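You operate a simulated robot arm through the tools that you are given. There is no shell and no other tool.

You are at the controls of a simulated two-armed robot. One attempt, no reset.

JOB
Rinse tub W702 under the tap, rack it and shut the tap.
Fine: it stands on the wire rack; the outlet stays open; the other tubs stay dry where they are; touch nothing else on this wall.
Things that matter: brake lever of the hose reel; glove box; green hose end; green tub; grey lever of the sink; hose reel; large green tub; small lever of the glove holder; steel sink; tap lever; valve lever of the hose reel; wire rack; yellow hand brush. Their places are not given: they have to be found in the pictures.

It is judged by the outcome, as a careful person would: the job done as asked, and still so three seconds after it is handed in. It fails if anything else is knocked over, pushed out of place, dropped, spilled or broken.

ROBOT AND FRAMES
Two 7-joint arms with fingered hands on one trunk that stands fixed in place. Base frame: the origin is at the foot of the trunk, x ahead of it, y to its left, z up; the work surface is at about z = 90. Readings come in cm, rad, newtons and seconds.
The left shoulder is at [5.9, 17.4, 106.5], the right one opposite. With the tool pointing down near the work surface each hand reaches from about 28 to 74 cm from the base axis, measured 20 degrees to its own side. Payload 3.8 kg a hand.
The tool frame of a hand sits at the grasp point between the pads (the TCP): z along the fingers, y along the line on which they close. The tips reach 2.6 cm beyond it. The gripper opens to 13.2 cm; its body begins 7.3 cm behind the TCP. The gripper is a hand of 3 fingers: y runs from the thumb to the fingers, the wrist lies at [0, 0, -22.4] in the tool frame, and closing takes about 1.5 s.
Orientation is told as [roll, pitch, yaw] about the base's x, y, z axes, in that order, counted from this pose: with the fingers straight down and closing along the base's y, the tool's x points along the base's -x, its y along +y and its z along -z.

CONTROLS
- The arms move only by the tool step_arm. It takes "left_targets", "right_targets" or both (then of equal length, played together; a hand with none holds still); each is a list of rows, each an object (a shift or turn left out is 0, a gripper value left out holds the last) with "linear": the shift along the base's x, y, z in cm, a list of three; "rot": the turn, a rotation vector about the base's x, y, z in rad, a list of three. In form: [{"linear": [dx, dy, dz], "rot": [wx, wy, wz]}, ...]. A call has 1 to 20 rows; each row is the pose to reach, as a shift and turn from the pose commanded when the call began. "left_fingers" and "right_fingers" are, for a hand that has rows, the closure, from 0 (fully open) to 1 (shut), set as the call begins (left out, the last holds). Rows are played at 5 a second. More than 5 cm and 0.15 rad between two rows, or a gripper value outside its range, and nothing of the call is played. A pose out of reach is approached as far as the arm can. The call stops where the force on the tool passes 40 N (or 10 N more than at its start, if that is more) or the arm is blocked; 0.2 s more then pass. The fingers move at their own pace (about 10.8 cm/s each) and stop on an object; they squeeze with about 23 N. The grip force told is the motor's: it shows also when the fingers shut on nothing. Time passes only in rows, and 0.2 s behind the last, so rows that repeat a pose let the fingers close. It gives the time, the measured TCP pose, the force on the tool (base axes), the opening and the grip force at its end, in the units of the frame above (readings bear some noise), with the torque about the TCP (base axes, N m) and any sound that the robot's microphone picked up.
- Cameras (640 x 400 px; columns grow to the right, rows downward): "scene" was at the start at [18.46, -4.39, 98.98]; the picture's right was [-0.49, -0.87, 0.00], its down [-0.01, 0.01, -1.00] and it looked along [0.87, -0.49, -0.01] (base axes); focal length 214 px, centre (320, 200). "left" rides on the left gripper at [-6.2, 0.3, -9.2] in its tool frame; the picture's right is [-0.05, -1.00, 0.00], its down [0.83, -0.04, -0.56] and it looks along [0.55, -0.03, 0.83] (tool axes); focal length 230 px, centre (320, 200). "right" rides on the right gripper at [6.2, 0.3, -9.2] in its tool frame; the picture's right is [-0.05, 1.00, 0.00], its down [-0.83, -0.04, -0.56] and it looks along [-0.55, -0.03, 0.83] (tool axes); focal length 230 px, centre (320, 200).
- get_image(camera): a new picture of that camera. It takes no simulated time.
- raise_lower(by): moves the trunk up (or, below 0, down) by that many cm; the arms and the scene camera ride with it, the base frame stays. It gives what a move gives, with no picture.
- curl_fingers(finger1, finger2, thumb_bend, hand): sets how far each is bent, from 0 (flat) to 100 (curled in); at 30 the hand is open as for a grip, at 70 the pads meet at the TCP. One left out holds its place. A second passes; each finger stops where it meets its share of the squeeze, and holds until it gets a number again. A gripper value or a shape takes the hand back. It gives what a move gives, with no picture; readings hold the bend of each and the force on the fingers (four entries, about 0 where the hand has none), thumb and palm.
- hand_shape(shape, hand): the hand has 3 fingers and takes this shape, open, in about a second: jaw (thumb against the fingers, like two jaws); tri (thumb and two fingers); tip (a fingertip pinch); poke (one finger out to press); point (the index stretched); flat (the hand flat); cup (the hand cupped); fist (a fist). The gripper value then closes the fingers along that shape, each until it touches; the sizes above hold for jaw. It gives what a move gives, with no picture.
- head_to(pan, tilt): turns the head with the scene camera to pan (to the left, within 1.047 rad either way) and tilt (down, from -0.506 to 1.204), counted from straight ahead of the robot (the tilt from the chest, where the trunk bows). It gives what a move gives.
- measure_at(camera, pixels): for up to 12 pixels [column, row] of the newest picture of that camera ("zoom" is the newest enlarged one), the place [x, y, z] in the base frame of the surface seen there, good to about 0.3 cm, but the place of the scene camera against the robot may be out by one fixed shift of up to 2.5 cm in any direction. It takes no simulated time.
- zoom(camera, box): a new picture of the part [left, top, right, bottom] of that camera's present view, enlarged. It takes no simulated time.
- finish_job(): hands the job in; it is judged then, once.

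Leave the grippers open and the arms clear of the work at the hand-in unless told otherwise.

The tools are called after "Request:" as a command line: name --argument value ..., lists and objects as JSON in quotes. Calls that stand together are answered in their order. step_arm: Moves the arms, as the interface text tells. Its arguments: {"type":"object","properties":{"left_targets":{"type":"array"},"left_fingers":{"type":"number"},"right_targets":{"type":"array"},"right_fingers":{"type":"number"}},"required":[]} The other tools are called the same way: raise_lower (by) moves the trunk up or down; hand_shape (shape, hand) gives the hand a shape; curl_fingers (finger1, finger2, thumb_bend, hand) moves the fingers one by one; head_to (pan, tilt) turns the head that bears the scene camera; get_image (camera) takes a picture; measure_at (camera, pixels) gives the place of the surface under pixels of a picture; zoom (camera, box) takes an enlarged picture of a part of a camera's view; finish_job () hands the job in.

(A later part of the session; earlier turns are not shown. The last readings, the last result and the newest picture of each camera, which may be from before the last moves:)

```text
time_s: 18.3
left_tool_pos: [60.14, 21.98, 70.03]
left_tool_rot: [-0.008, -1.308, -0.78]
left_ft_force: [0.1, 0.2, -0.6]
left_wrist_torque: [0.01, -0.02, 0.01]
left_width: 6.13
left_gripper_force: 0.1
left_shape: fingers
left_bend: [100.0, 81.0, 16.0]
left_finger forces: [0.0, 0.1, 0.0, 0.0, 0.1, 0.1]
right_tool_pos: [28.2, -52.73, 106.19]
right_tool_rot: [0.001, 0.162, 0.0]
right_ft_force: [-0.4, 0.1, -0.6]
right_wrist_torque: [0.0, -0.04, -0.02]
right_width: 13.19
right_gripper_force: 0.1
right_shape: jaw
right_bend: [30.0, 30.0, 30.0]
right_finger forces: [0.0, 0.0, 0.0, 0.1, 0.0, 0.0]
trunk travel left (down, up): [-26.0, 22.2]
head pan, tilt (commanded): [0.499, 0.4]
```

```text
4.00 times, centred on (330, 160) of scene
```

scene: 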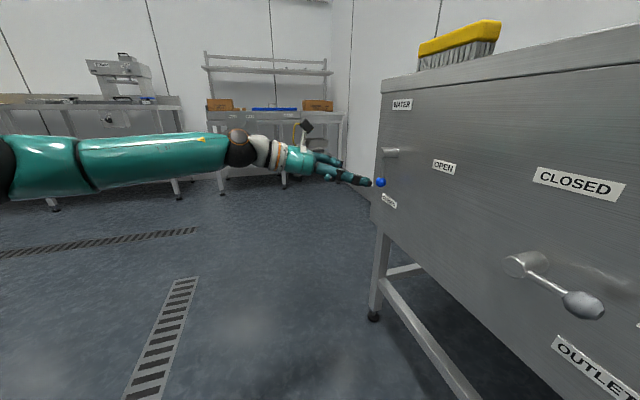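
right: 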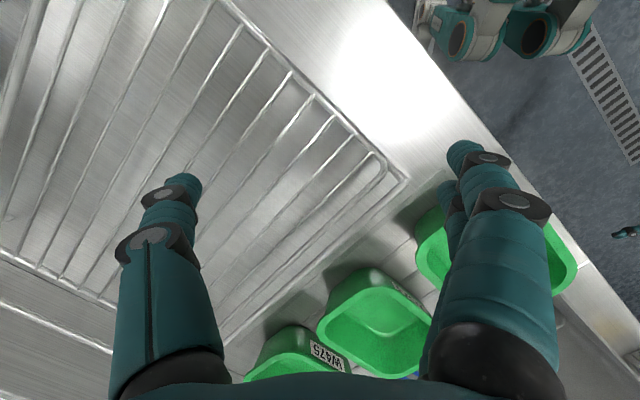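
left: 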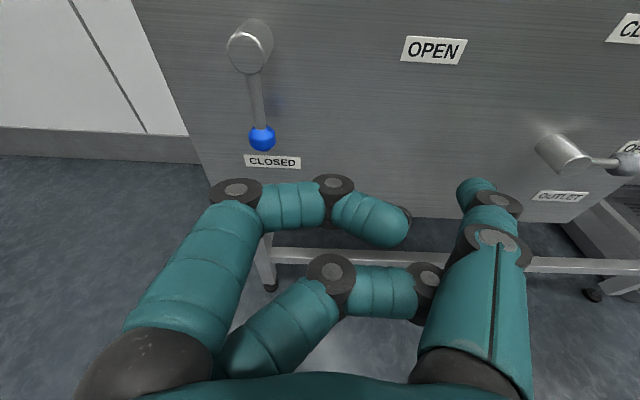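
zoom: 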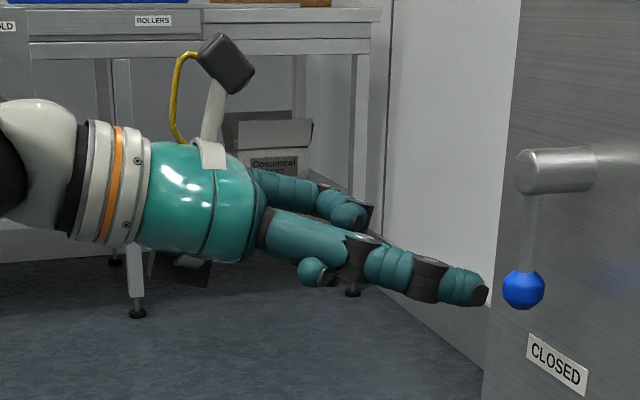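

From the side I can see finger 2's tip poking out under the thumb. Shapes with spread fingers should pull it sideways and clear, so I'll try "tri".

Request:
hand_shape --shape "tri" --hand "left"

Request:
get_image --camera "left"

Request:
zoom --camera "scene" --box '[260, 110, 400, 210]'

```text
time_s: 19.2
left_tool_pos: [60.05, 22.13, 69.93]
left_tool_rot: [-0.008, -1.31, -0.779]
left_ft_force: [0.2, 0.0, 0.4]
left_wrist_torque: [0.02, 0.03, 0.03]
left_width: 9.5
left_gripper_force: 0.1
left_shape: tri
left_bend: [30.0, 78.0, 30.0]
left_finger forces: [0.1, 0.0, 0.0, 0.0, 0.1, 0.1]
right_tool_pos: [28.09, -52.81, 106.16]
right_tool_rot: [0.0, 0.162, 0.001]
right_ft_force: [0.3, 0.1, -0.8]
right_wrist_torque: [0.03, 0.02, 0.0]
right_width: 13.21
right_gripper_force: 0.1
right_shape: jaw
right_bend: [30.0, 30.0, 30.0]
right_finger forces: [0.0, 0.0, 0.1, 0.0, 0.1, 0.0]
trunk travel left (down, up): [-26.0, 22.2]
head pan, tilt (commanded): [0.499, 0.4]
```

```text
taken
```

left: 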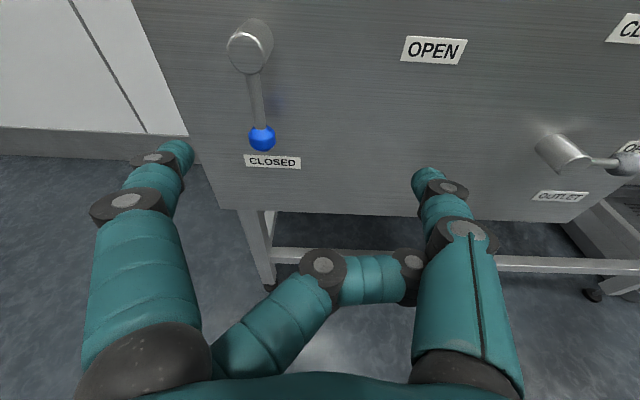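

```text
4.00 times, centred on (330, 160) of scene
```

zoom: 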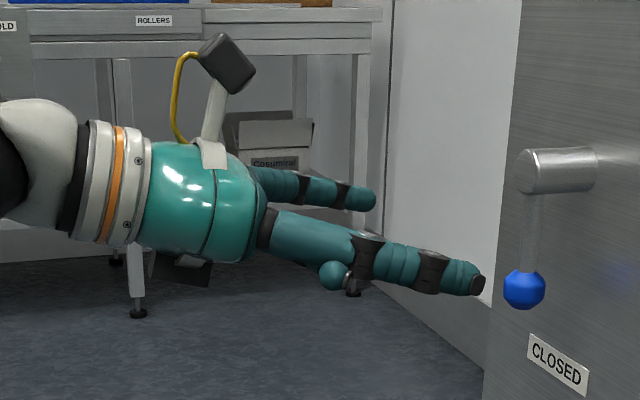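

Finger 2's tip hooks the thumb's outer side. I'll fold the thumb fully inward while finger 2 opens, so that it can slide off in front of the thumb.

Request:
curl_fingers --hand "left" --finger1 30 --finger2 20 --thumb_bend 100

Request:
get_image --camera "left"

Request:
zoom --camera "scene" --box '[260, 110, 400, 210]'

```text
time_s: 20.2
left_tool_pos: [59.94, 21.96, 70.06]
left_tool_rot: [-0.005, -1.31, -0.779]
left_ft_force: [0.9, -0.2, -0.1]
left_wrist_torque: [-0.01, 0.0, 0.0]
left_width: 4.68
left_gripper_force: 0.1
left_shape: fingers
left_bend: [30.0, 97.0, 96.0]
left_finger forces: [0.0, 0.0, 0.1, 0.1, 0.0, 0.1]
right_tool_pos: [28.13, -52.86, 106.15]
right_tool_rot: [-0.001, 0.162, -0.001]
right_ft_force: [-1.0, 1.3, -0.1]
right_wrist_torque: [-0.01, 0.02, 0.03]
right_width: 13.17
right_gripper_force: 0.0
right_shape: jaw
right_bend: [30.0, 30.0, 30.0]
right_finger forces: [0.0, 0.0, 0.1, 0.0, 0.0, 0.0]
trunk travel left (down, up): [-26.0, 22.2]
head pan, tilt (commanded): [0.499, 0.4]
```

```text
taken
```

left: 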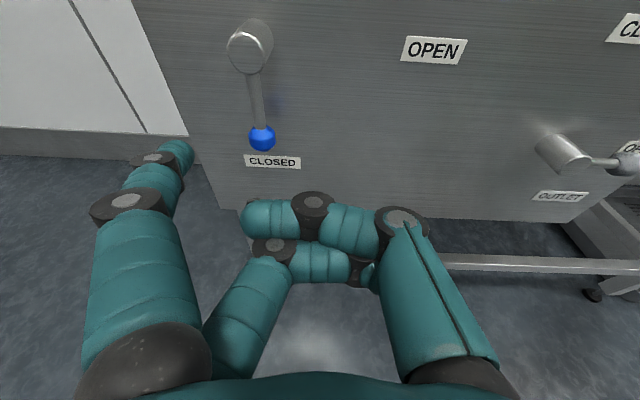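

```text
4.00 times, centred on (330, 160) of scene
```

zoom: 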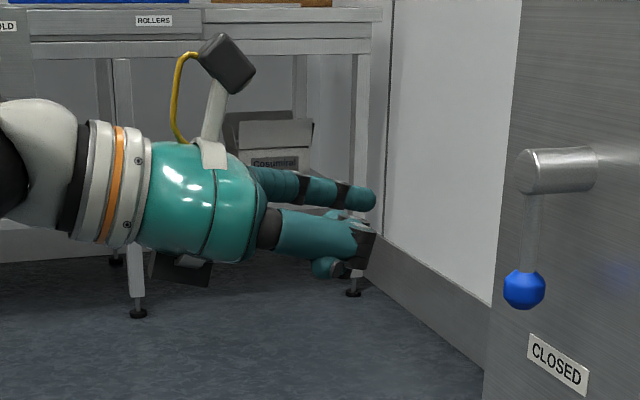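

The thumb folded over finger 2, so finger 2 lies on its palm side. I'll push the thumb outward to 0 while finger 2 also opens to about 60, so its hooked tip straightens as the thumb leaves.

Request:
curl_fingers --hand "left" --finger1 30 --finger2 60 --thumb_bend 0

Request:
curl_fingers --hand "left" --finger2 40 --thumb_bend 0

Request:
get_image --camera "left"

Request:
zoom --camera "scene" --box '[260, 110, 400, 210]'

```text
time_s: 21.2
left_tool_pos: [60.1, 22.09, 69.87]
left_tool_rot: [-0.006, -1.309, -0.778]
left_ft_force: [0.1, 0.4, -0.4]
left_wrist_torque: [0.02, 0.0, -0.01]
left_width: 14.83
left_gripper_force: 0.0
left_shape: fingers
left_bend: [30.0, 76.0, 13.0]
left_finger forces: [0.1, 0.0, 0.0, 0.1, 0.1, 0.0]
right_tool_pos: [28.16, -52.88, 106.15]
right_tool_rot: [0.0, 0.162, 0.0]
right_ft_force: [0.1, -0.4, 0.1]
right_wrist_torque: [-0.01, 0.0, 0.01]
right_width: 13.18
right_gripper_force: 0.1
right_shape: jaw
right_bend: [30.0, 30.0, 30.0]
right_finger forces: [0.0, 0.1, 0.1, 0.0, 0.0, 0.0]
trunk travel left (down, up): [-26.0, 22.2]
head pan, tilt (commanded): [0.499, 0.4]
```

```text
time_s: 22.2
left_tool_pos: [60.09, 22.02, 70.01]
left_tool_rot: [-0.007, -1.308, -0.778]
left_ft_force: [0.1, 0.6, -1.0]
left_wrist_torque: [0.01, -0.02, -0.02]
left_width: 14.82
left_gripper_force: 0.1
left_shape: fingers
left_bend: [30.0, 76.0, 13.0]
left_finger forces: [0.0, 0.0, 0.1, 0.0, 0.0, 0.1]
right_tool_pos: [28.1, -52.78, 106.22]
right_tool_rot: [0.001, 0.163, -0.001]
right_ft_force: [0.1, 0.3, 0.1]
right_wrist_torque: [0.02, 0.0, 0.0]
right_width: 13.18
right_gripper_force: 0.0
right_shape: jaw
right_bend: [30.0, 30.0, 30.0]
right_finger forces: [0.0, 0.0, 0.1, 0.0, 0.0, 0.1]
trunk travel left (down, up): [-26.0, 22.2]
head pan, tilt (commanded): [0.499, 0.4]
```

```text
taken
```

left: 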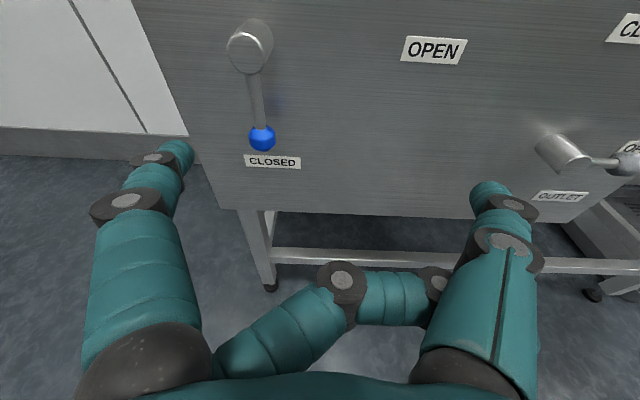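

```text
4.00 times, centred on (330, 160) of scene
```

zoom: 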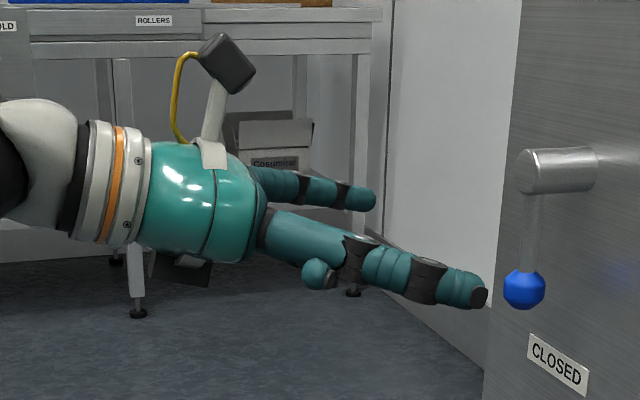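

Still hooked at [30, 76, 13]. I'll try the "flat" shape, which may move the thumb differently.

Request:
hand_shape --shape "flat" --hand "left"

Request:
get_image --camera "left"

Request:
hand_shape --shape "tip" --hand "left"

Request:
get_image --camera "left"

```text
time_s: 23.1
left_tool_pos: [60.09, 22.09, 69.96]
left_tool_rot: [-0.007, -1.308, -0.779]
left_ft_force: [-1.0, -0.2, -0.2]
left_wrist_torque: [-0.01, 0.02, 0.02]
left_width: 0.0
left_gripper_force: 0.1
left_shape: flat
left_bend: [4.0, 17.0, 16.0]
left_finger forces: [0.0, 0.0, 0.0, 0.0, 0.0, 0.1]
right_tool_pos: [28.17, -52.81, 106.13]
right_tool_rot: [0.002, 0.162, 0.0]
right_ft_force: [0.0, 0.8, -0.2]
right_wrist_torque: [0.0, 0.02, 0.03]
right_width: 13.18
right_gripper_force: 0.1
right_shape: jaw
right_bend: [30.0, 30.0, 30.0]
right_finger forces: [0.0, 0.0, 0.0, 0.1, 0.0, 0.0]
trunk travel left (down, up): [-26.0, 22.2]
head pan, tilt (commanded): [0.499, 0.4]
```

```text
taken
```

left: 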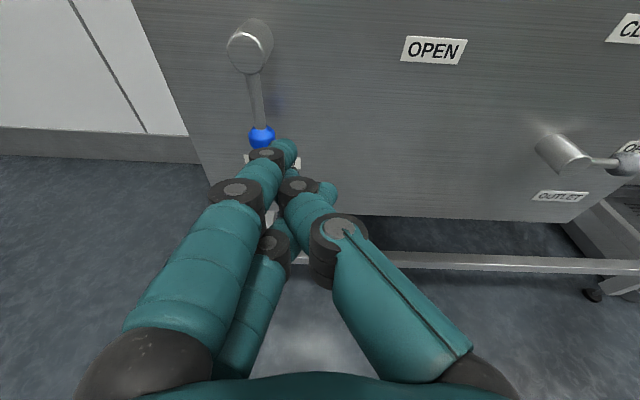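

```text
time_s: 24.0
left_tool_pos: [60.03, 21.97, 69.87]
left_tool_rot: [-0.008, -1.309, -0.779]
left_ft_force: [-0.6, 0.4, 1.5]
left_wrist_torque: [0.02, 0.04, 0.02]
left_width: 13.19
left_gripper_force: 0.1
left_shape: tip
left_bend: [30.0, 30.0, 30.0]
left_finger forces: [0.0, 0.1, 0.0, 0.0, 0.0, 0.1]
right_tool_pos: [28.11, -52.96, 106.22]
right_tool_rot: [-0.001, 0.162, 0.0]
right_ft_force: [-0.1, 0.8, 0.0]
right_wrist_torque: [0.02, 0.02, 0.0]
right_width: 13.16
right_gripper_force: 0.0
right_shape: jaw
right_bend: [30.0, 30.0, 30.0]
right_finger forces: [0.1, 0.0, 0.0, 0.0, 0.0, 0.0]
trunk travel left (down, up): [-26.0, 22.2]
head pan, tilt (commanded): [0.499, 0.4]
```

```text
taken
```

left: 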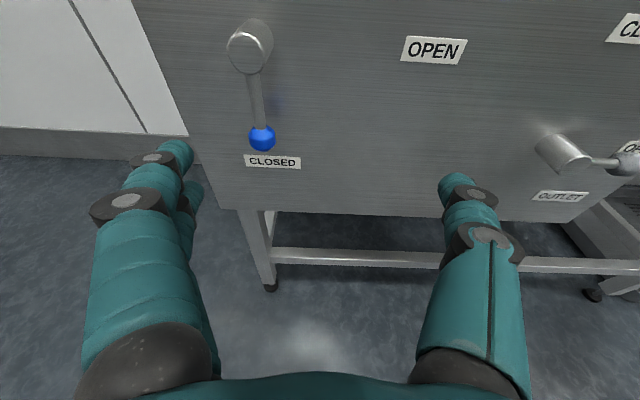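

The hand is free again ([30, 30, 30]). I'll set jaw and re-measure the lever from this nearer view (knob px 262,138; hub end px 244,52).

Request:
hand_shape --shape "jaw" --hand "left"

Request:
get_image --camera "left"

Request:
measure_at --camera "left" --pixels '[[262, 138], [262, 128], [256, 95], [244, 55], [250, 72], [238, 40], [262, 28], [273, 162], [434, 50], [330, 120], [565, 155], [190, 150]]'

```text
time_s: 24.9
left_tool_pos: [60.13, 21.99, 69.89]
left_tool_rot: [-0.006, -1.308, -0.779]
left_ft_force: [-0.3, 0.1, 0.2]
left_wrist_torque: [0.0, -0.03, 0.02]
left_width: 13.18
left_gripper_force: 0.1
left_shape: jaw
left_bend: [30.0, 30.0, 30.0]
left_finger forces: [0.0, 0.1, 0.1, 0.0, 0.0, 0.0]
right_tool_pos: [28.15, -52.81, 106.04]
right_tool_rot: [0.0, 0.163, 0.0]
right_ft_force: [0.4, -0.8, -0.2]
right_wrist_torque: [-0.01, 0.0, -0.04]
right_width: 13.19
right_gripper_force: 0.0
right_shape: jaw
right_bend: [30.0, 30.0, 30.0]
right_finger forces: [0.0, 0.1, 0.0, 0.1, 0.0, 0.1]
trunk travel left (down, up): [-26.0, 22.2]
head pan, tilt (commanded): [0.499, 0.4]
```

```text
taken
```

left: 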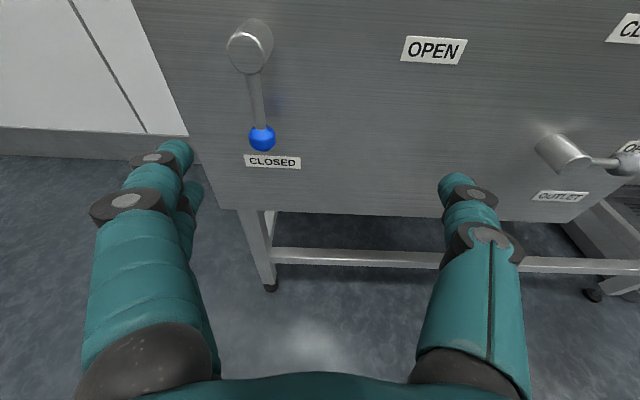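

```text
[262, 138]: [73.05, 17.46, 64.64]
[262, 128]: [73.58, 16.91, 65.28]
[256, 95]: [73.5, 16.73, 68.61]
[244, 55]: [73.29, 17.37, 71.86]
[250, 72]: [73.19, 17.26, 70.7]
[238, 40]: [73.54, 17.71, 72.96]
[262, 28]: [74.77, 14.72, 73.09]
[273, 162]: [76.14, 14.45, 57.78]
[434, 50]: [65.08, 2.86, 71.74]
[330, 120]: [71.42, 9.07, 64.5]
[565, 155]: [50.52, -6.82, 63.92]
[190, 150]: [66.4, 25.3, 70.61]
```

The knob centre is at about (74.0, 16.9, 63.9), and the hub axis is at s=64.1, z=71.9. I'll level the left hand and line it up 9 cm short of the knob.

Request:
step_arm --left_targets '[{"linear": [2.4, 0.5, -2], "rot": [-0.0617, -0.0617, 0]}, {"linear": [4.8, 1.0, -4], "rot": [-0.123, -0.123, 0]}, {"linear": [7.2, 1.5, -6.0], "rot": [-0.185, -0.185, 0]}, {"linear": [7.2, 1.5, -6.0], "rot": [-0.185, -0.185, 0]}]'

Request:
get_image --camera "left"

Request:
zoom --camera "scene" --box '[260, 110, 400, 210]'

```text
time_s: 25.9
left_tool_pos: [65.56, 23.07, 65.28]
left_tool_rot: [-0.036, -1.515, -0.751]
left_ft_force: [-0.3, -0.2, 0.3]
left_wrist_torque: [-0.02, 0.0, 0.0]
left_width: 13.22
left_gripper_force: 0.1
left_shape: jaw
left_bend: [30.0, 30.0, 30.0]
left_finger forces: [0.0, 0.0, 0.1, 0.1, 0.0, 0.0]
left hand out of reach, approached as far as the arm can: row 3, 4
right_tool_pos: [28.14, -52.84, 106.17]
right_tool_rot: [0.0, 0.161, 0.001]
right_ft_force: [-0.8, -0.5, 0.2]
right_wrist_torque: [0.02, 0.0, 0.03]
right_width: 13.21
right_gripper_force: 0.0
right_shape: jaw
right_bend: [30.0, 30.0, 30.0]
right_finger forces: [0.0, 0.0, 0.0, 0.1, 0.1, 0.0]
trunk travel left (down, up): [-26.0, 22.2]
head pan, tilt (commanded): [0.499, 0.4]
```

```text
taken
```

left: 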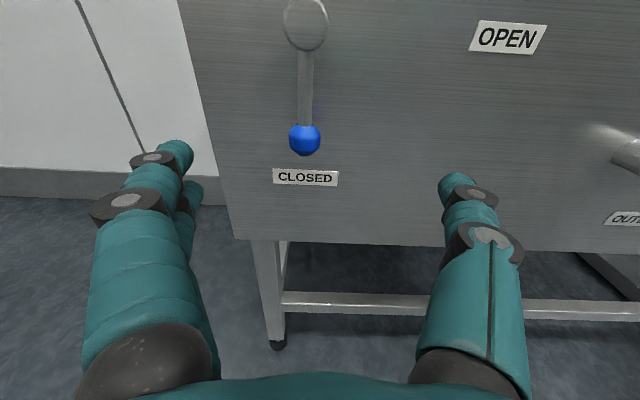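

```text
4.00 times, centred on (330, 160) of scene
```

zoom: 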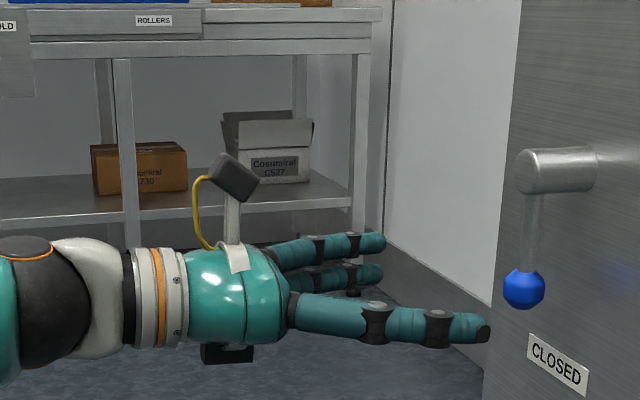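

The arm reports row 3 as out of reach, stopping at (65.6, 23.1, 65.3). I'll look at the arm's posture to see why.

Request:
head_to --pan 0.75 --tilt 0.3

Request:
get_image --camera "scene"

```text
time_s: 26.6
left_tool_pos: [65.55, 23.12, 65.3]
left_tool_rot: [-0.033, -1.512, -0.753]
left_ft_force: [0.0, 0.1, 0.9]
left_wrist_torque: [-0.01, -0.03, -0.01]
left_width: 13.23
left_gripper_force: 0.0
left_shape: jaw
left_bend: [30.0, 30.0, 30.0]
left_finger forces: [0.0, 0.0, 0.1, 0.1, 0.1, 0.0]
right_tool_pos: [28.13, -52.83, 106.18]
right_tool_rot: [0.001, 0.162, 0.001]
right_ft_force: [0.2, 0.7, 0.3]
right_wrist_torque: [0.0, 0.0, 0.0]
right_width: 13.18
right_gripper_force: 0.0
right_shape: jaw
right_bend: [30.0, 30.0, 30.0]
right_finger forces: [0.0, 0.1, 0.0, 0.0, 0.0, 0.1]
trunk travel left (down, up): [-26.0, 22.2]
head pan, tilt (commanded): [0.75, 0.3]
```

```text
taken
```

scene: 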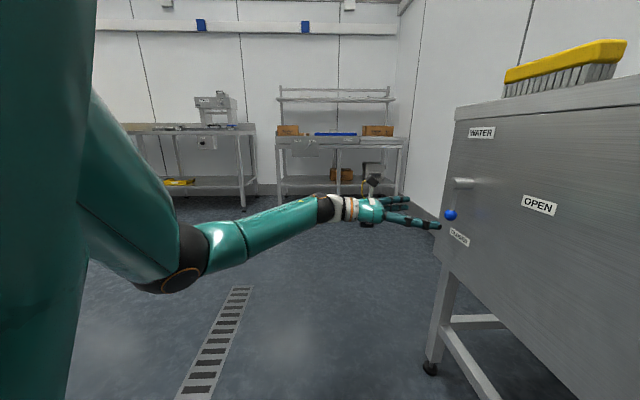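

The arm isn't fully stretched, so this is a wrist limit with the level, turned hand. Instead of gripping and rolling, I'll use the two open fingers as a paddle to push the lever round, keeping the hand tilted 15° down and to the right of the lever. I'll back off to that tilt at a standoff and see whether it's reachable.

Request:
step_arm --left_targets '[{"linear": [-1, -2.5, 1], "rot": [0.0925, 0.0925, 0]}, {"linear": [-2.1, -5, 2], "rot": [0.185, 0.185, 0]}, {"linear": [-2.1, -5, 2], "rot": [0.185, 0.185, 0]}]'

Request:
get_image --camera "left"

```text
time_s: 27.4
left_tool_pos: [63.64, 18.18, 67.04]
left_tool_rot: [-0.004, -1.25, -0.781]
left_ft_force: [0.3, 0.9, -0.2]
left_wrist_torque: [0.06, 0.02, -0.01]
left_width: 13.22
left_gripper_force: 0.1
left_shape: jaw
left_bend: [30.0, 30.0, 30.0]
left_finger forces: [0.1, 0.0, 0.1, 0.0, 0.1, 0.0]
right_tool_pos: [28.16, -52.84, 106.25]
right_tool_rot: [0.0, 0.16, 0.0]
right_ft_force: [0.0, 0.6, -0.6]
right_wrist_torque: [0.04, -0.01, -0.04]
right_width: 13.21
right_gripper_force: 0.1
right_shape: jaw
right_bend: [30.0, 30.0, 30.0]
right_finger forces: [0.0, 0.0, 0.0, 0.0, 0.1, 0.0]
trunk travel left (down, up): [-26.0, 22.2]
head pan, tilt (commanded): [0.75, 0.3]
```

```text
taken
```

left: 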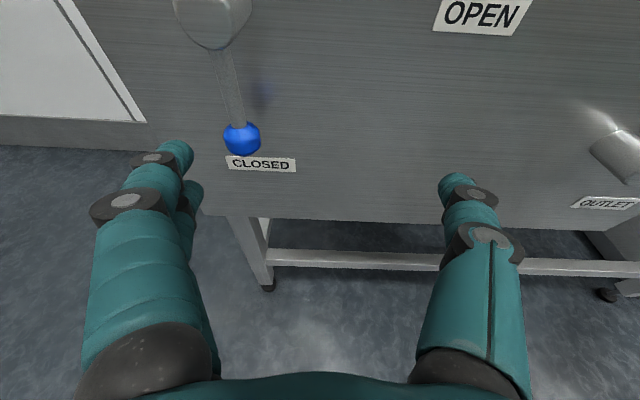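

That orientation is reachable: TCP (63.6, 18.2, 67.0), about 18° below level. I'll measure where the fingertips are relative to the knob.

Request:
measure_at --camera "left" --pixels '[[178, 150], [186, 155], [160, 170], [193, 190], [200, 205], [150, 200], [455, 185], [243, 138], [213, 25], [230, 90]]'

Request:
zoom --camera "scene" --box '[340, 160, 480, 270]'

```text
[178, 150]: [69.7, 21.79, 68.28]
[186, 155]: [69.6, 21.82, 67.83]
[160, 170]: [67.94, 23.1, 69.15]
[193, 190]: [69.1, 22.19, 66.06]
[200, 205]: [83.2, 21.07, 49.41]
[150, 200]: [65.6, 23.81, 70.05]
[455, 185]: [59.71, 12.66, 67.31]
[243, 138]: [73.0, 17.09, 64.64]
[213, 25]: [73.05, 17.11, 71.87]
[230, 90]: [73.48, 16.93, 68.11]
```

```text
3.64 times, centred on (410, 215) of scene
```

zoom: 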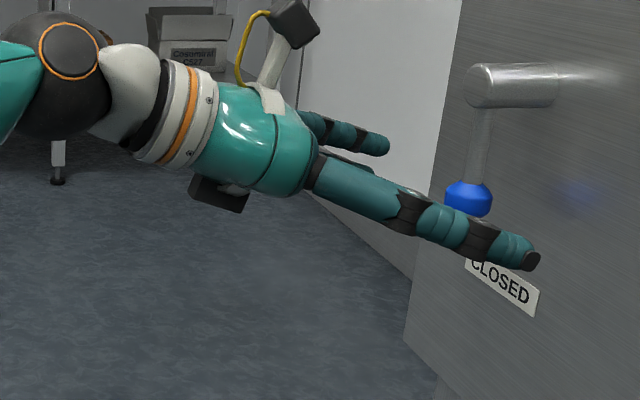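

The pads' inner face sits about 6.6 cm left of the TCP. I'll shift so the two fingers are left of the knob with about 2 cm of clearance, then move in to the lever's depth, with the tips stopping about 2 cm short of the panel.

Request:
step_arm --left_targets '[{"linear": [2.2, 2.2, -1.5]}, {"linear": [4.8, -0.4, -1.5]}, {"linear": [7.4, -3.0, -1.5]}, {"linear": [7.4, -3.0, -1.5]}]'

Request:
get_image --camera "left"

Request:
zoom --camera "scene" --box '[340, 160, 500, 270]'

```text
time_s: 28.4
left_tool_pos: [70.98, 15.31, 65.62]
left_tool_rot: [-0.007, -1.248, -0.78]
left_ft_force: [0.1, -0.2, -0.2]
left_wrist_torque: [-0.01, 0.02, -0.01]
left_width: 13.21
left_gripper_force: 0.1
left_shape: jaw
left_bend: [30.0, 30.0, 30.0]
left_finger forces: [0.1, 0.0, 0.0, 0.1, 0.1, 0.0]
right_tool_pos: [28.2, -52.64, 106.05]
right_tool_rot: [-0.001, 0.16, 0.002]
right_ft_force: [-0.7, -0.6, 0.1]
right_wrist_torque: [0.01, 0.01, 0.02]
right_width: 13.19
right_gripper_force: 0.1
right_shape: jaw
right_bend: [30.0, 30.0, 30.0]
right_finger forces: [0.1, 0.0, 0.0, 0.1, 0.1, 0.1]
trunk travel left (down, up): [-26.0, 22.2]
head pan, tilt (commanded): [0.75, 0.3]
```

```text
taken
```

left: 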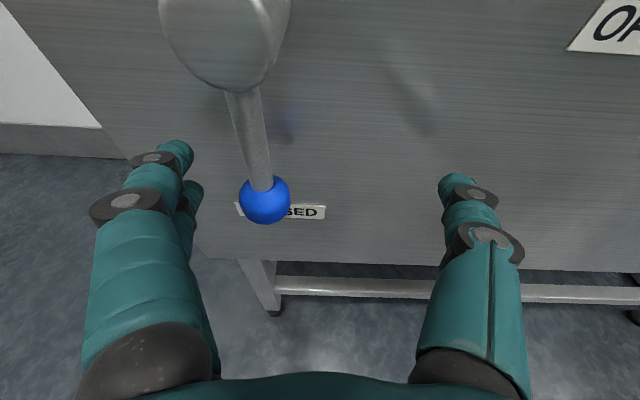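

```text
3.64 times, centred on (420, 215) of scene
```

zoom: 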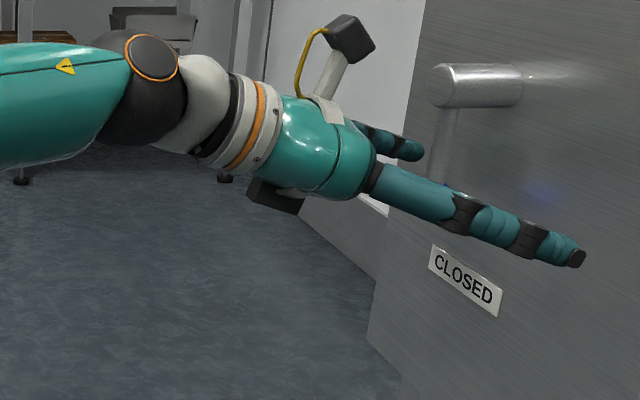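

The knob is now between the fingers and the thumb, with nothing touched. I'll sweep the fingers to the right and push the lever round about half way, then look.

Request:
step_arm --left_targets '[{"linear": [-1, -1, 0.2]}, {"linear": [-2, -2, 0.4]}, {"linear": [-2.7, -2.7, 0.3]}, {"linear": [-3.45, -3.45, 0.17]}, {"linear": [-4.15, -4.15, 0.4]}, {"linear": [-4.84, -4.84, 0.74]}]'

Request:
get_image --camera "left"

Request:
get_image --camera "scene"

```text
time_s: 29.8
left_tool_pos: [66.18, 10.31, 66.31]
left_tool_rot: [-0.01, -1.249, -0.779]
left_ft_force: [1.1, 1.8, -0.2]
left_wrist_torque: [-0.02, 0.0, 0.05]
left_width: 13.2
left_gripper_force: 0.0
left_shape: jaw
left_bend: [27.0, 30.0, 30.0]
left_finger forces: [1.3, 0.0, 0.0, 0.1, 0.0, 0.0]
right_tool_pos: [28.21, -52.78, 106.14]
right_tool_rot: [0.0, 0.162, 0.002]
right_ft_force: [-0.5, 0.1, -0.4]
right_wrist_torque: [0.01, 0.01, -0.03]
right_width: 13.17
right_gripper_force: 0.0
right_shape: jaw
right_bend: [30.0, 30.0, 30.0]
right_finger forces: [0.0, 0.1, 0.0, 0.0, 0.0, 0.0]
trunk travel left (down, up): [-26.0, 22.2]
head pan, tilt (commanded): [0.75, 0.3]
```

```text
taken
```

left: 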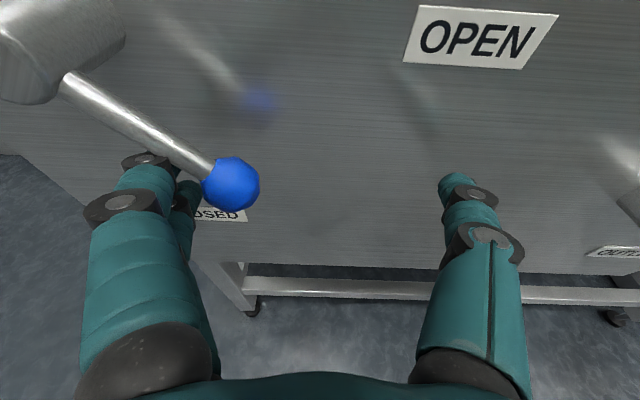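

```text
taken
```

scene: 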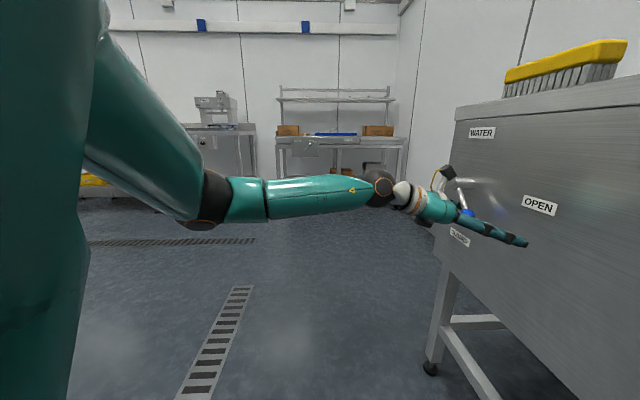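

The lever follows easily (1.3 N), now roughly half open. I'll continue the arc up toward OPEN.

Request:
step_arm --left_targets '[{"linear": [-0.55, -0.55, 0.6]}, {"linear": [-1.08, -1.08, 1.35]}, {"linear": [-1.45, -1.45, 2.2]}, {"linear": [-1.76, -1.76, 3.14]}, {"linear": [-1.76, -1.76, 3.6]}]'

Request:
get_image --camera "left"

Request:
get_image --camera "scene"

```text
time_s: 31.0
left_tool_pos: [64.12, 8.73, 69.89]
left_tool_rot: [-0.013, -1.251, -0.774]
left_ft_force: [-0.6, -0.3, -4.7]
left_wrist_torque: [-0.16, 0.25, 0.01]
left_width: 13.18
left_gripper_force: 0.0
left_shape: jaw
left_bend: [30.0, 30.0, 30.0]
left_finger forces: [3.7, 0.1, 0.0, 0.1, 0.0, 0.0]
right_tool_pos: [28.27, -52.74, 106.08]
right_tool_rot: [0.0, 0.162, 0.001]
right_ft_force: [0.0, 0.6, 0.3]
right_wrist_torque: [0.0, -0.02, 0.0]
right_width: 13.22
right_gripper_force: 0.1
right_shape: jaw
right_bend: [30.0, 30.0, 30.0]
right_finger forces: [0.0, 0.0, 0.0, 0.0, 0.0, 0.0]
trunk travel left (down, up): [-26.0, 22.2]
head pan, tilt (commanded): [0.75, 0.3]
```

```text
taken
```

left: 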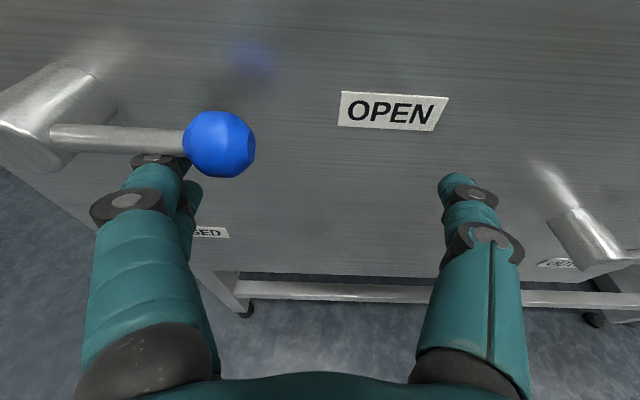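

```text
taken
```

scene: 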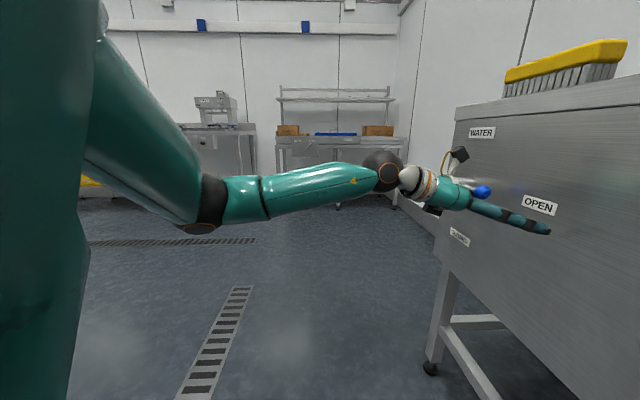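

The lever looks nearly level. I'll check its height against the hub, and look at the spout for water.

Request:
measure_at --camera "left" --pixels '[[218, 143], [70, 140], [120, 139], [160, 140], [20, 125], [392, 110]]'

Request:
head_to --pan -0.4 --tilt 0.0

Request:
get_image --camera "scene"

```text
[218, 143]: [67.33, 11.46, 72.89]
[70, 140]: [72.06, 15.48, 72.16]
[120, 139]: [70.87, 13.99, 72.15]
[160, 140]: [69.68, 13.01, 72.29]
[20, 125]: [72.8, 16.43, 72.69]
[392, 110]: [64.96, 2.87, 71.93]
```

```text
time_s: 32.4
left_tool_pos: [64.36, 8.6, 69.94]
left_tool_rot: [-0.011, -1.249, -0.776]
left_ft_force: [-2.1, 0.7, -5.5]
left_wrist_torque: [-0.27, 0.32, 0.12]
left_width: 13.19
left_gripper_force: 0.0
left_shape: jaw
left_bend: [30.0, 30.0, 30.0]
left_finger forces: [6.5, 0.0, 0.1, 0.0, 0.1, 0.0]
right_tool_pos: [28.22, -52.73, 106.19]
right_tool_rot: [0.0, 0.163, 0.001]
right_ft_force: [-0.3, 0.5, 1.1]
right_wrist_torque: [0.01, 0.02, 0.02]
right_width: 13.2
right_gripper_force: 0.0
right_shape: jaw
right_bend: [30.0, 30.0, 30.0]
right_finger forces: [0.1, 0.0, 0.1, 0.0, 0.0, 0.0]
trunk travel left (down, up): [-26.0, 22.2]
head pan, tilt (commanded): [-0.4, 0.0]
```

```text
taken
```

scene: 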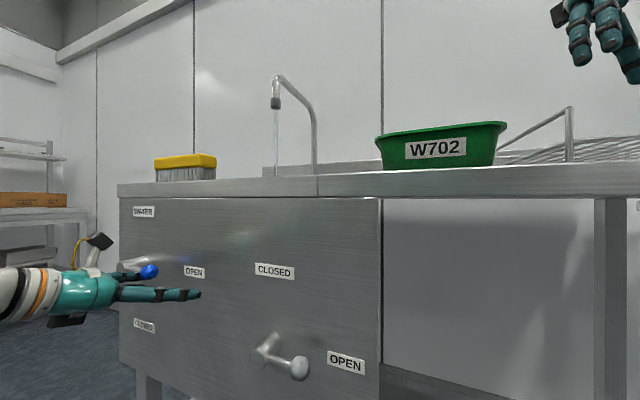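

Water is running in a thin stream from the spout, and the lever presses lightly on its stop (6.5 N at the finger). I'll ease the fingers down off the lever and retreat straight away from the panel.

Request:
step_arm --left_targets '[{"linear": [0, 0, -0.8]}, {"linear": [0, 0, -1.6]}, {"linear": [-3.2, 3.2, -1.6]}, {"linear": [-6.4, 6.4, -1.6]}, {"linear": [-6.4, 6.4, -1.6]}]'

Request:
get_image --camera "left"

Request:
get_image --camera "scene"

```text
time_s: 33.6
left_tool_pos: [58.14, 15.23, 68.61]
left_tool_rot: [-0.006, -1.252, -0.778]
left_ft_force: [-0.4, 0.2, -0.2]
left_wrist_torque: [0.02, -0.03, -0.03]
left_width: 13.2
left_gripper_force: 0.1
left_shape: jaw
left_bend: [30.0, 30.0, 30.0]
left_finger forces: [0.1, 0.0, 0.0, 0.1, 0.0, 0.0]
right_tool_pos: [28.28, -52.8, 106.2]
right_tool_rot: [-0.001, 0.165, 0.002]
right_ft_force: [-0.5, 0.2, -0.3]
right_wrist_torque: [-0.01, -0.03, -0.01]
right_width: 13.19
right_gripper_force: 0.0
right_shape: jaw
right_bend: [30.0, 30.0, 30.0]
right_finger forces: [0.0, 0.0, 0.0, 0.0, 0.0, 0.0]
trunk travel left (down, up): [-26.0, 22.2]
head pan, tilt (commanded): [-0.4, 0.0]
```

```text
taken
```

left: 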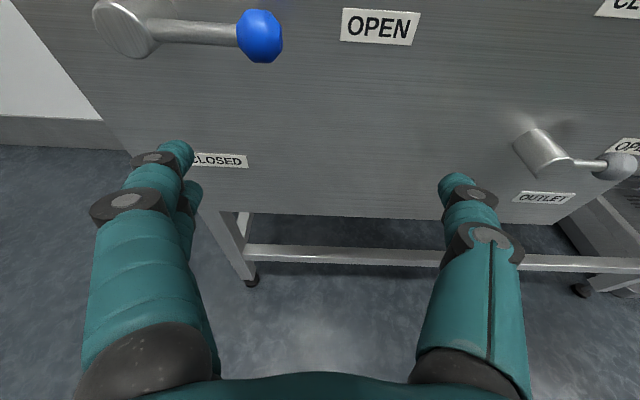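

```text
taken
```

scene: 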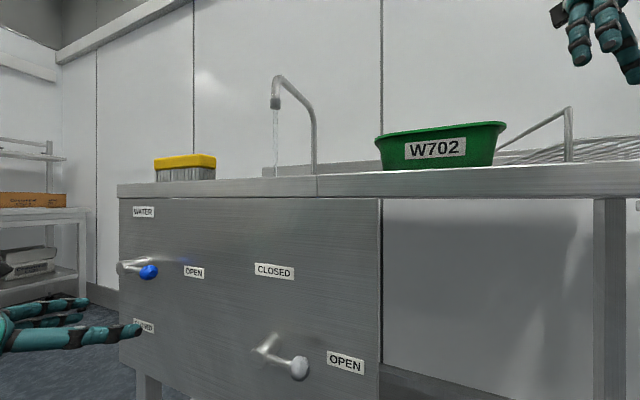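

The lever stays open, the water runs and the outlet lever is untouched. I'll raise the trunk by 20 cm for a good view and good reach for the tub work (the left hand is 10 cm in front of the panel, so it's clear).

Request:
raise_lower --by 20

Request:
head_to --pan -0.55 --tilt 0.3

Request:
get_image --camera "scene"

Request:
get_image --camera "right"

```text
time_s: 35.8
left_tool_pos: [57.93, 15.02, 88.28]
left_tool_rot: [-0.012, -1.247, -0.777]
left_ft_force: [0.5, -0.5, 0.0]
left_wrist_torque: [0.04, 0.02, 0.01]
left_width: 13.18
left_gripper_force: 0.0
left_shape: jaw
left_bend: [30.0, 30.0, 30.0]
left_finger forces: [0.0, 0.0, 0.0, 0.0, 0.1, 0.1]
right_tool_pos: [28.23, -52.9, 126.11]
right_tool_rot: [-0.001, 0.163, 0.001]
right_ft_force: [0.4, -0.8, 1.0]
right_wrist_torque: [0.03, -0.02, 0.0]
right_width: 13.2
right_gripper_force: 0.1
right_shape: jaw
right_bend: [30.0, 30.0, 30.0]
right_finger forces: [0.0, 0.0, 0.0, 0.0, 0.1, 0.1]
trunk travel left (down, up): [-46.0, 2.2]
head pan, tilt (commanded): [-0.4, 0.0]
```

```text
time_s: 36.6
left_tool_pos: [57.95, 15.02, 88.36]
left_tool_rot: [-0.006, -1.25, -0.779]
left_ft_force: [-0.4, -0.8, 0.4]
left_wrist_torque: [-0.02, 0.01, -0.01]
left_width: 13.21
left_gripper_force: 0.0
left_shape: jaw
left_bend: [30.0, 30.0, 30.0]
left_finger forces: [0.0, 0.0, 0.1, 0.0, 0.0, 0.0]
right_tool_pos: [28.13, -52.86, 126.12]
right_tool_rot: [0.001, 0.161, 0.0]
right_ft_force: [-0.1, -0.4, 0.5]
right_wrist_torque: [0.0, 0.02, 0.0]
right_width: 13.19
right_gripper_force: 0.0
right_shape: jaw
right_bend: [30.0, 30.0, 30.0]
right_finger forces: [0.0, 0.1, 0.1, 0.0, 0.0, 0.0]
trunk travel left (down, up): [-46.0, 2.2]
head pan, tilt (commanded): [-0.55, 0.3]
```

```text
taken
```

scene: 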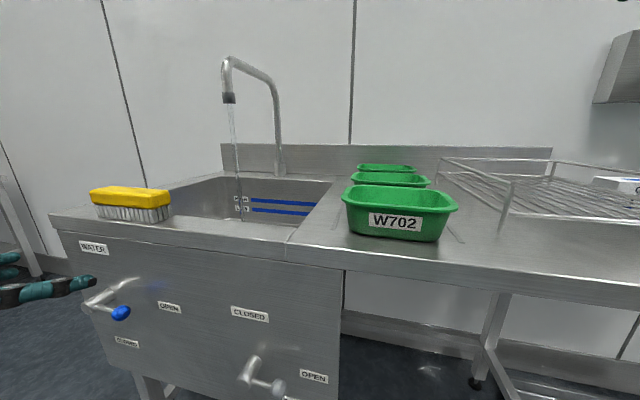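

```text
taken
```

right: 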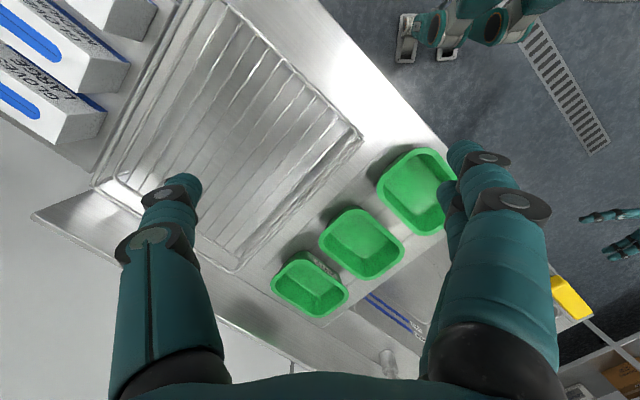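

Now I locate the spout mouth (px 229,98) and the stream (px 235,140 and below), plus the water's landing point in the sink.

Request:
zoom --camera "scene" --box '[190, 40, 350, 240]'

Request:
measure_at --camera "scene" --pixels '[[229, 98], [228, 93], [226, 65], [270, 80], [280, 168], [233, 130], [237, 165], [239, 190], [396, 222], [443, 207], [512, 183], [290, 245]]'

```text
2.00 times, centred on (270, 140) of scene
```

zoom: 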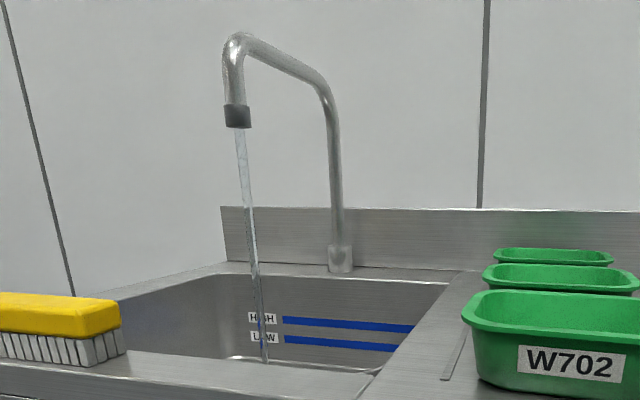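

```text
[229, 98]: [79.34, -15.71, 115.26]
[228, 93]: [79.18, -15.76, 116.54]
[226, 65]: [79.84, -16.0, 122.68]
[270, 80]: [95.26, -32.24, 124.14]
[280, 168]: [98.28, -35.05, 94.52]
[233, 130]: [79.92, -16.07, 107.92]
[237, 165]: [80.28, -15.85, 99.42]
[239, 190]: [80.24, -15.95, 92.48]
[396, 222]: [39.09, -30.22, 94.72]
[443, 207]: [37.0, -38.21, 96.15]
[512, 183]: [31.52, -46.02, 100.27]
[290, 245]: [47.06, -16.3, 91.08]
```

The stream falls at about (79.2, −16.1) and the spout's mouth is at z≈113. The right hand still shows the 0.16 tilt from the trunk. I'll make a small test move with it, to see which pose its shifts count from.

Request:
step_arm --right_targets '[{"linear": [0, 1, 0]}, {"linear": [0, 2, 0]}]'

```text
time_s: 37.2
left_tool_pos: [57.93, 15.06, 88.43]
left_tool_rot: [-0.008, -1.251, -0.781]
left_ft_force: [-0.3, -1.0, -0.1]
left_wrist_torque: [-0.02, 0.01, 0.02]
left_width: 13.2
left_gripper_force: 0.1
left_shape: jaw
left_bend: [30.0, 30.0, 30.0]
left_finger forces: [0.0, 0.1, 0.1, 0.0, 0.1, 0.0]
right_tool_pos: [28.14, -50.73, 126.16]
right_tool_rot: [0.001, 0.16, 0.001]
right_ft_force: [0.2, 0.0, 0.6]
right_wrist_torque: [0.01, -0.02, 0.03]
right_width: 13.21
right_gripper_force: 0.1
right_shape: jaw
right_bend: [30.0, 30.0, 30.0]
right_finger forces: [0.0, 0.0, 0.0, 0.1, 0.0, 0.1]
trunk travel left (down, up): [-46.0, 2.2]
head pan, tilt (commanded): [-0.55, 0.3]
```

Shifts count from the actual pose. Now I'll bring the right hand above the front wall of W702, turned 45° and tilted 20° so the fingers point slightly away from me. The jaw will be half closed to fit over the rim with the thumb inside.

Request:
step_arm --right_targets '[{"linear": [1.38, 2.95, -2.31], "rot": [-0.0383, -0.0411, 0.1149]}, {"linear": [2.76, 5.91, -4.63], "rot": [-0.0766, -0.0823, 0.2297]}, {"linear": [4.14, 8.86, -6.94], "rot": [-0.1149, -0.1234, 0.3446]}, {"linear": [5.52, 11.82, -9.26], "rot": [-0.1531, -0.1646, 0.4594]}, {"linear": [6.9, 14.77, -11.57], "rot": [-0.1914, -0.2057, 0.5743]}, {"linear": [8.28, 17.73, -13.89], "rot": [-0.2297, -0.2469, 0.6891]}, {"linear": [9.66, 20.68, -16.2], "rot": [-0.268, -0.288, 0.804]}, {"linear": [9.66, 20.68, -16.2], "rot": [-0.268, -0.288, 0.804]}]' --right_fingers 0.5

Request:
get_image --camera "right"

Request:
get_image --camera "scene"

```text
time_s: 39.0
left_tool_pos: [57.92, 14.93, 88.53]
left_tool_rot: [-0.006, -1.25, -0.781]
left_ft_force: [-0.8, -0.4, -0.5]
left_wrist_torque: [0.01, 0.0, 0.02]
left_width: 13.2
left_gripper_force: 0.0
left_shape: jaw
left_bend: [30.0, 30.0, 30.0]
left_finger forces: [0.0, 0.0, 0.0, 0.0, 0.1, 0.0]
right_tool_pos: [37.84, -29.9, 110.12]
right_tool_rot: [-0.348, 0.001, 0.787]
right_ft_force: [0.3, -1.0, 1.5]
right_wrist_torque: [0.0, -0.03, -0.03]
right_width: 6.65
right_gripper_force: 0.2
right_shape: jaw
right_bend: [73.0, 73.0, 70.0]
right_finger forces: [0.0, 0.0, 0.0, 0.0, 0.1, 0.0]
trunk travel left (down, up): [-46.0, 2.2]
head pan, tilt (commanded): [-0.55, 0.3]
```

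```text
taken
```

right: 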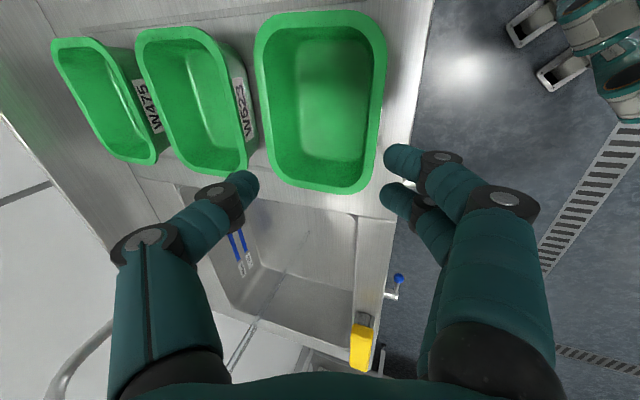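

```text
taken
```

scene: 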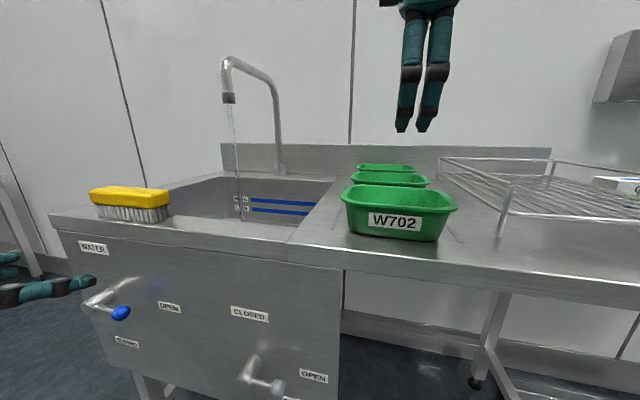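

The hand is above the front rim with a 6.65 cm opening. I'll measure the fingertips and the rim in this picture to check alignment before going down.

Request:
measure_at --camera "right" --pixels '[[250, 182], [243, 195], [390, 152], [385, 190], [400, 165], [385, 60], [383, 110], [375, 165], [372, 110], [262, 90], [318, 185], [316, 17]]'

Request:
zoom --camera "right" --box '[180, 0, 460, 230]'

```text
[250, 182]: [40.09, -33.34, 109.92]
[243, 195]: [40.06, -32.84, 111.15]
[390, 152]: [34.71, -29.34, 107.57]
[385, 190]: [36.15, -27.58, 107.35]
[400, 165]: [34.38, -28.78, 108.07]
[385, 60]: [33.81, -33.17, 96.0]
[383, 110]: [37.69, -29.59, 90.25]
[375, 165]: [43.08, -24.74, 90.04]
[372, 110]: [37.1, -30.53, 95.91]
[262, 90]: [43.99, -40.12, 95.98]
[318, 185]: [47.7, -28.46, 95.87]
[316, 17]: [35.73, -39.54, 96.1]
```

```text
1.74 times, centred on (320, 115) of right
```

zoom: 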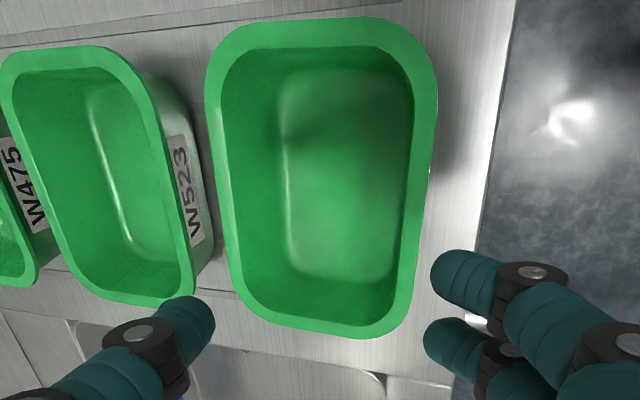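

The fingertips straddle the front wall: thumb at depth 51.9 inside, fingers at 45.2 outside, rim at 47.1–48.5. I'll lower straight down most of the way.

Request:
step_arm --right_targets '[{"linear": [0.14, -0.14, -4]}, {"linear": [0.14, -0.14, -8]}, {"linear": [0.14, -0.14, -12]}, {"linear": [0.14, -0.14, -12]}]'

Request:
get_image --camera "right"

Request:
zoom --camera "scene" --box '[310, 100, 510, 260]'

```text
time_s: 40.0
left_tool_pos: [57.93, 15.07, 88.4]
left_tool_rot: [-0.004, -1.251, -0.78]
left_ft_force: [-0.5, 0.7, -0.6]
left_wrist_torque: [0.02, -0.03, -0.03]
left_width: 13.2
left_gripper_force: 0.1
left_shape: jaw
left_bend: [30.0, 30.0, 30.0]
left_finger forces: [0.0, 0.0, 0.1, 0.1, 0.0, 0.0]
right_tool_pos: [37.86, -30.18, 97.81]
right_tool_rot: [-0.349, 0.001, 0.785]
right_ft_force: [-0.1, -1.0, -0.2]
right_wrist_torque: [0.01, 0.0, 0.01]
right_width: 6.67
right_gripper_force: 0.1
right_shape: jaw
right_bend: [73.0, 73.0, 70.0]
right_finger forces: [0.0, 0.1, 0.0, 0.0, 0.0, 0.1]
trunk travel left (down, up): [-46.0, 2.2]
head pan, tilt (commanded): [-0.55, 0.3]
```

```text
taken
```

right: 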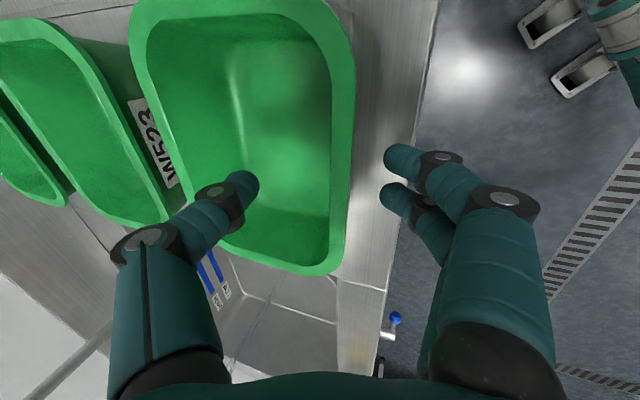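

```text
2.50 times, centred on (410, 180) of scene
```

zoom: 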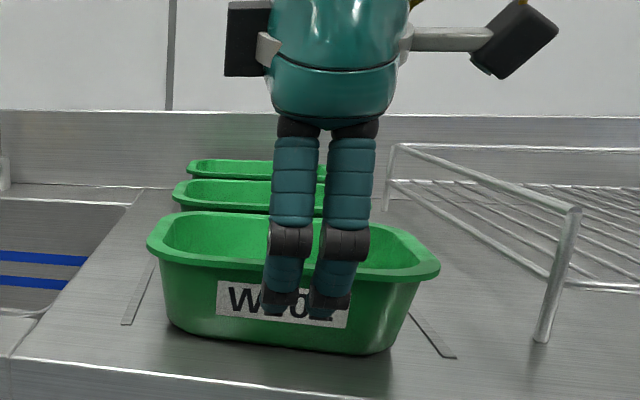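

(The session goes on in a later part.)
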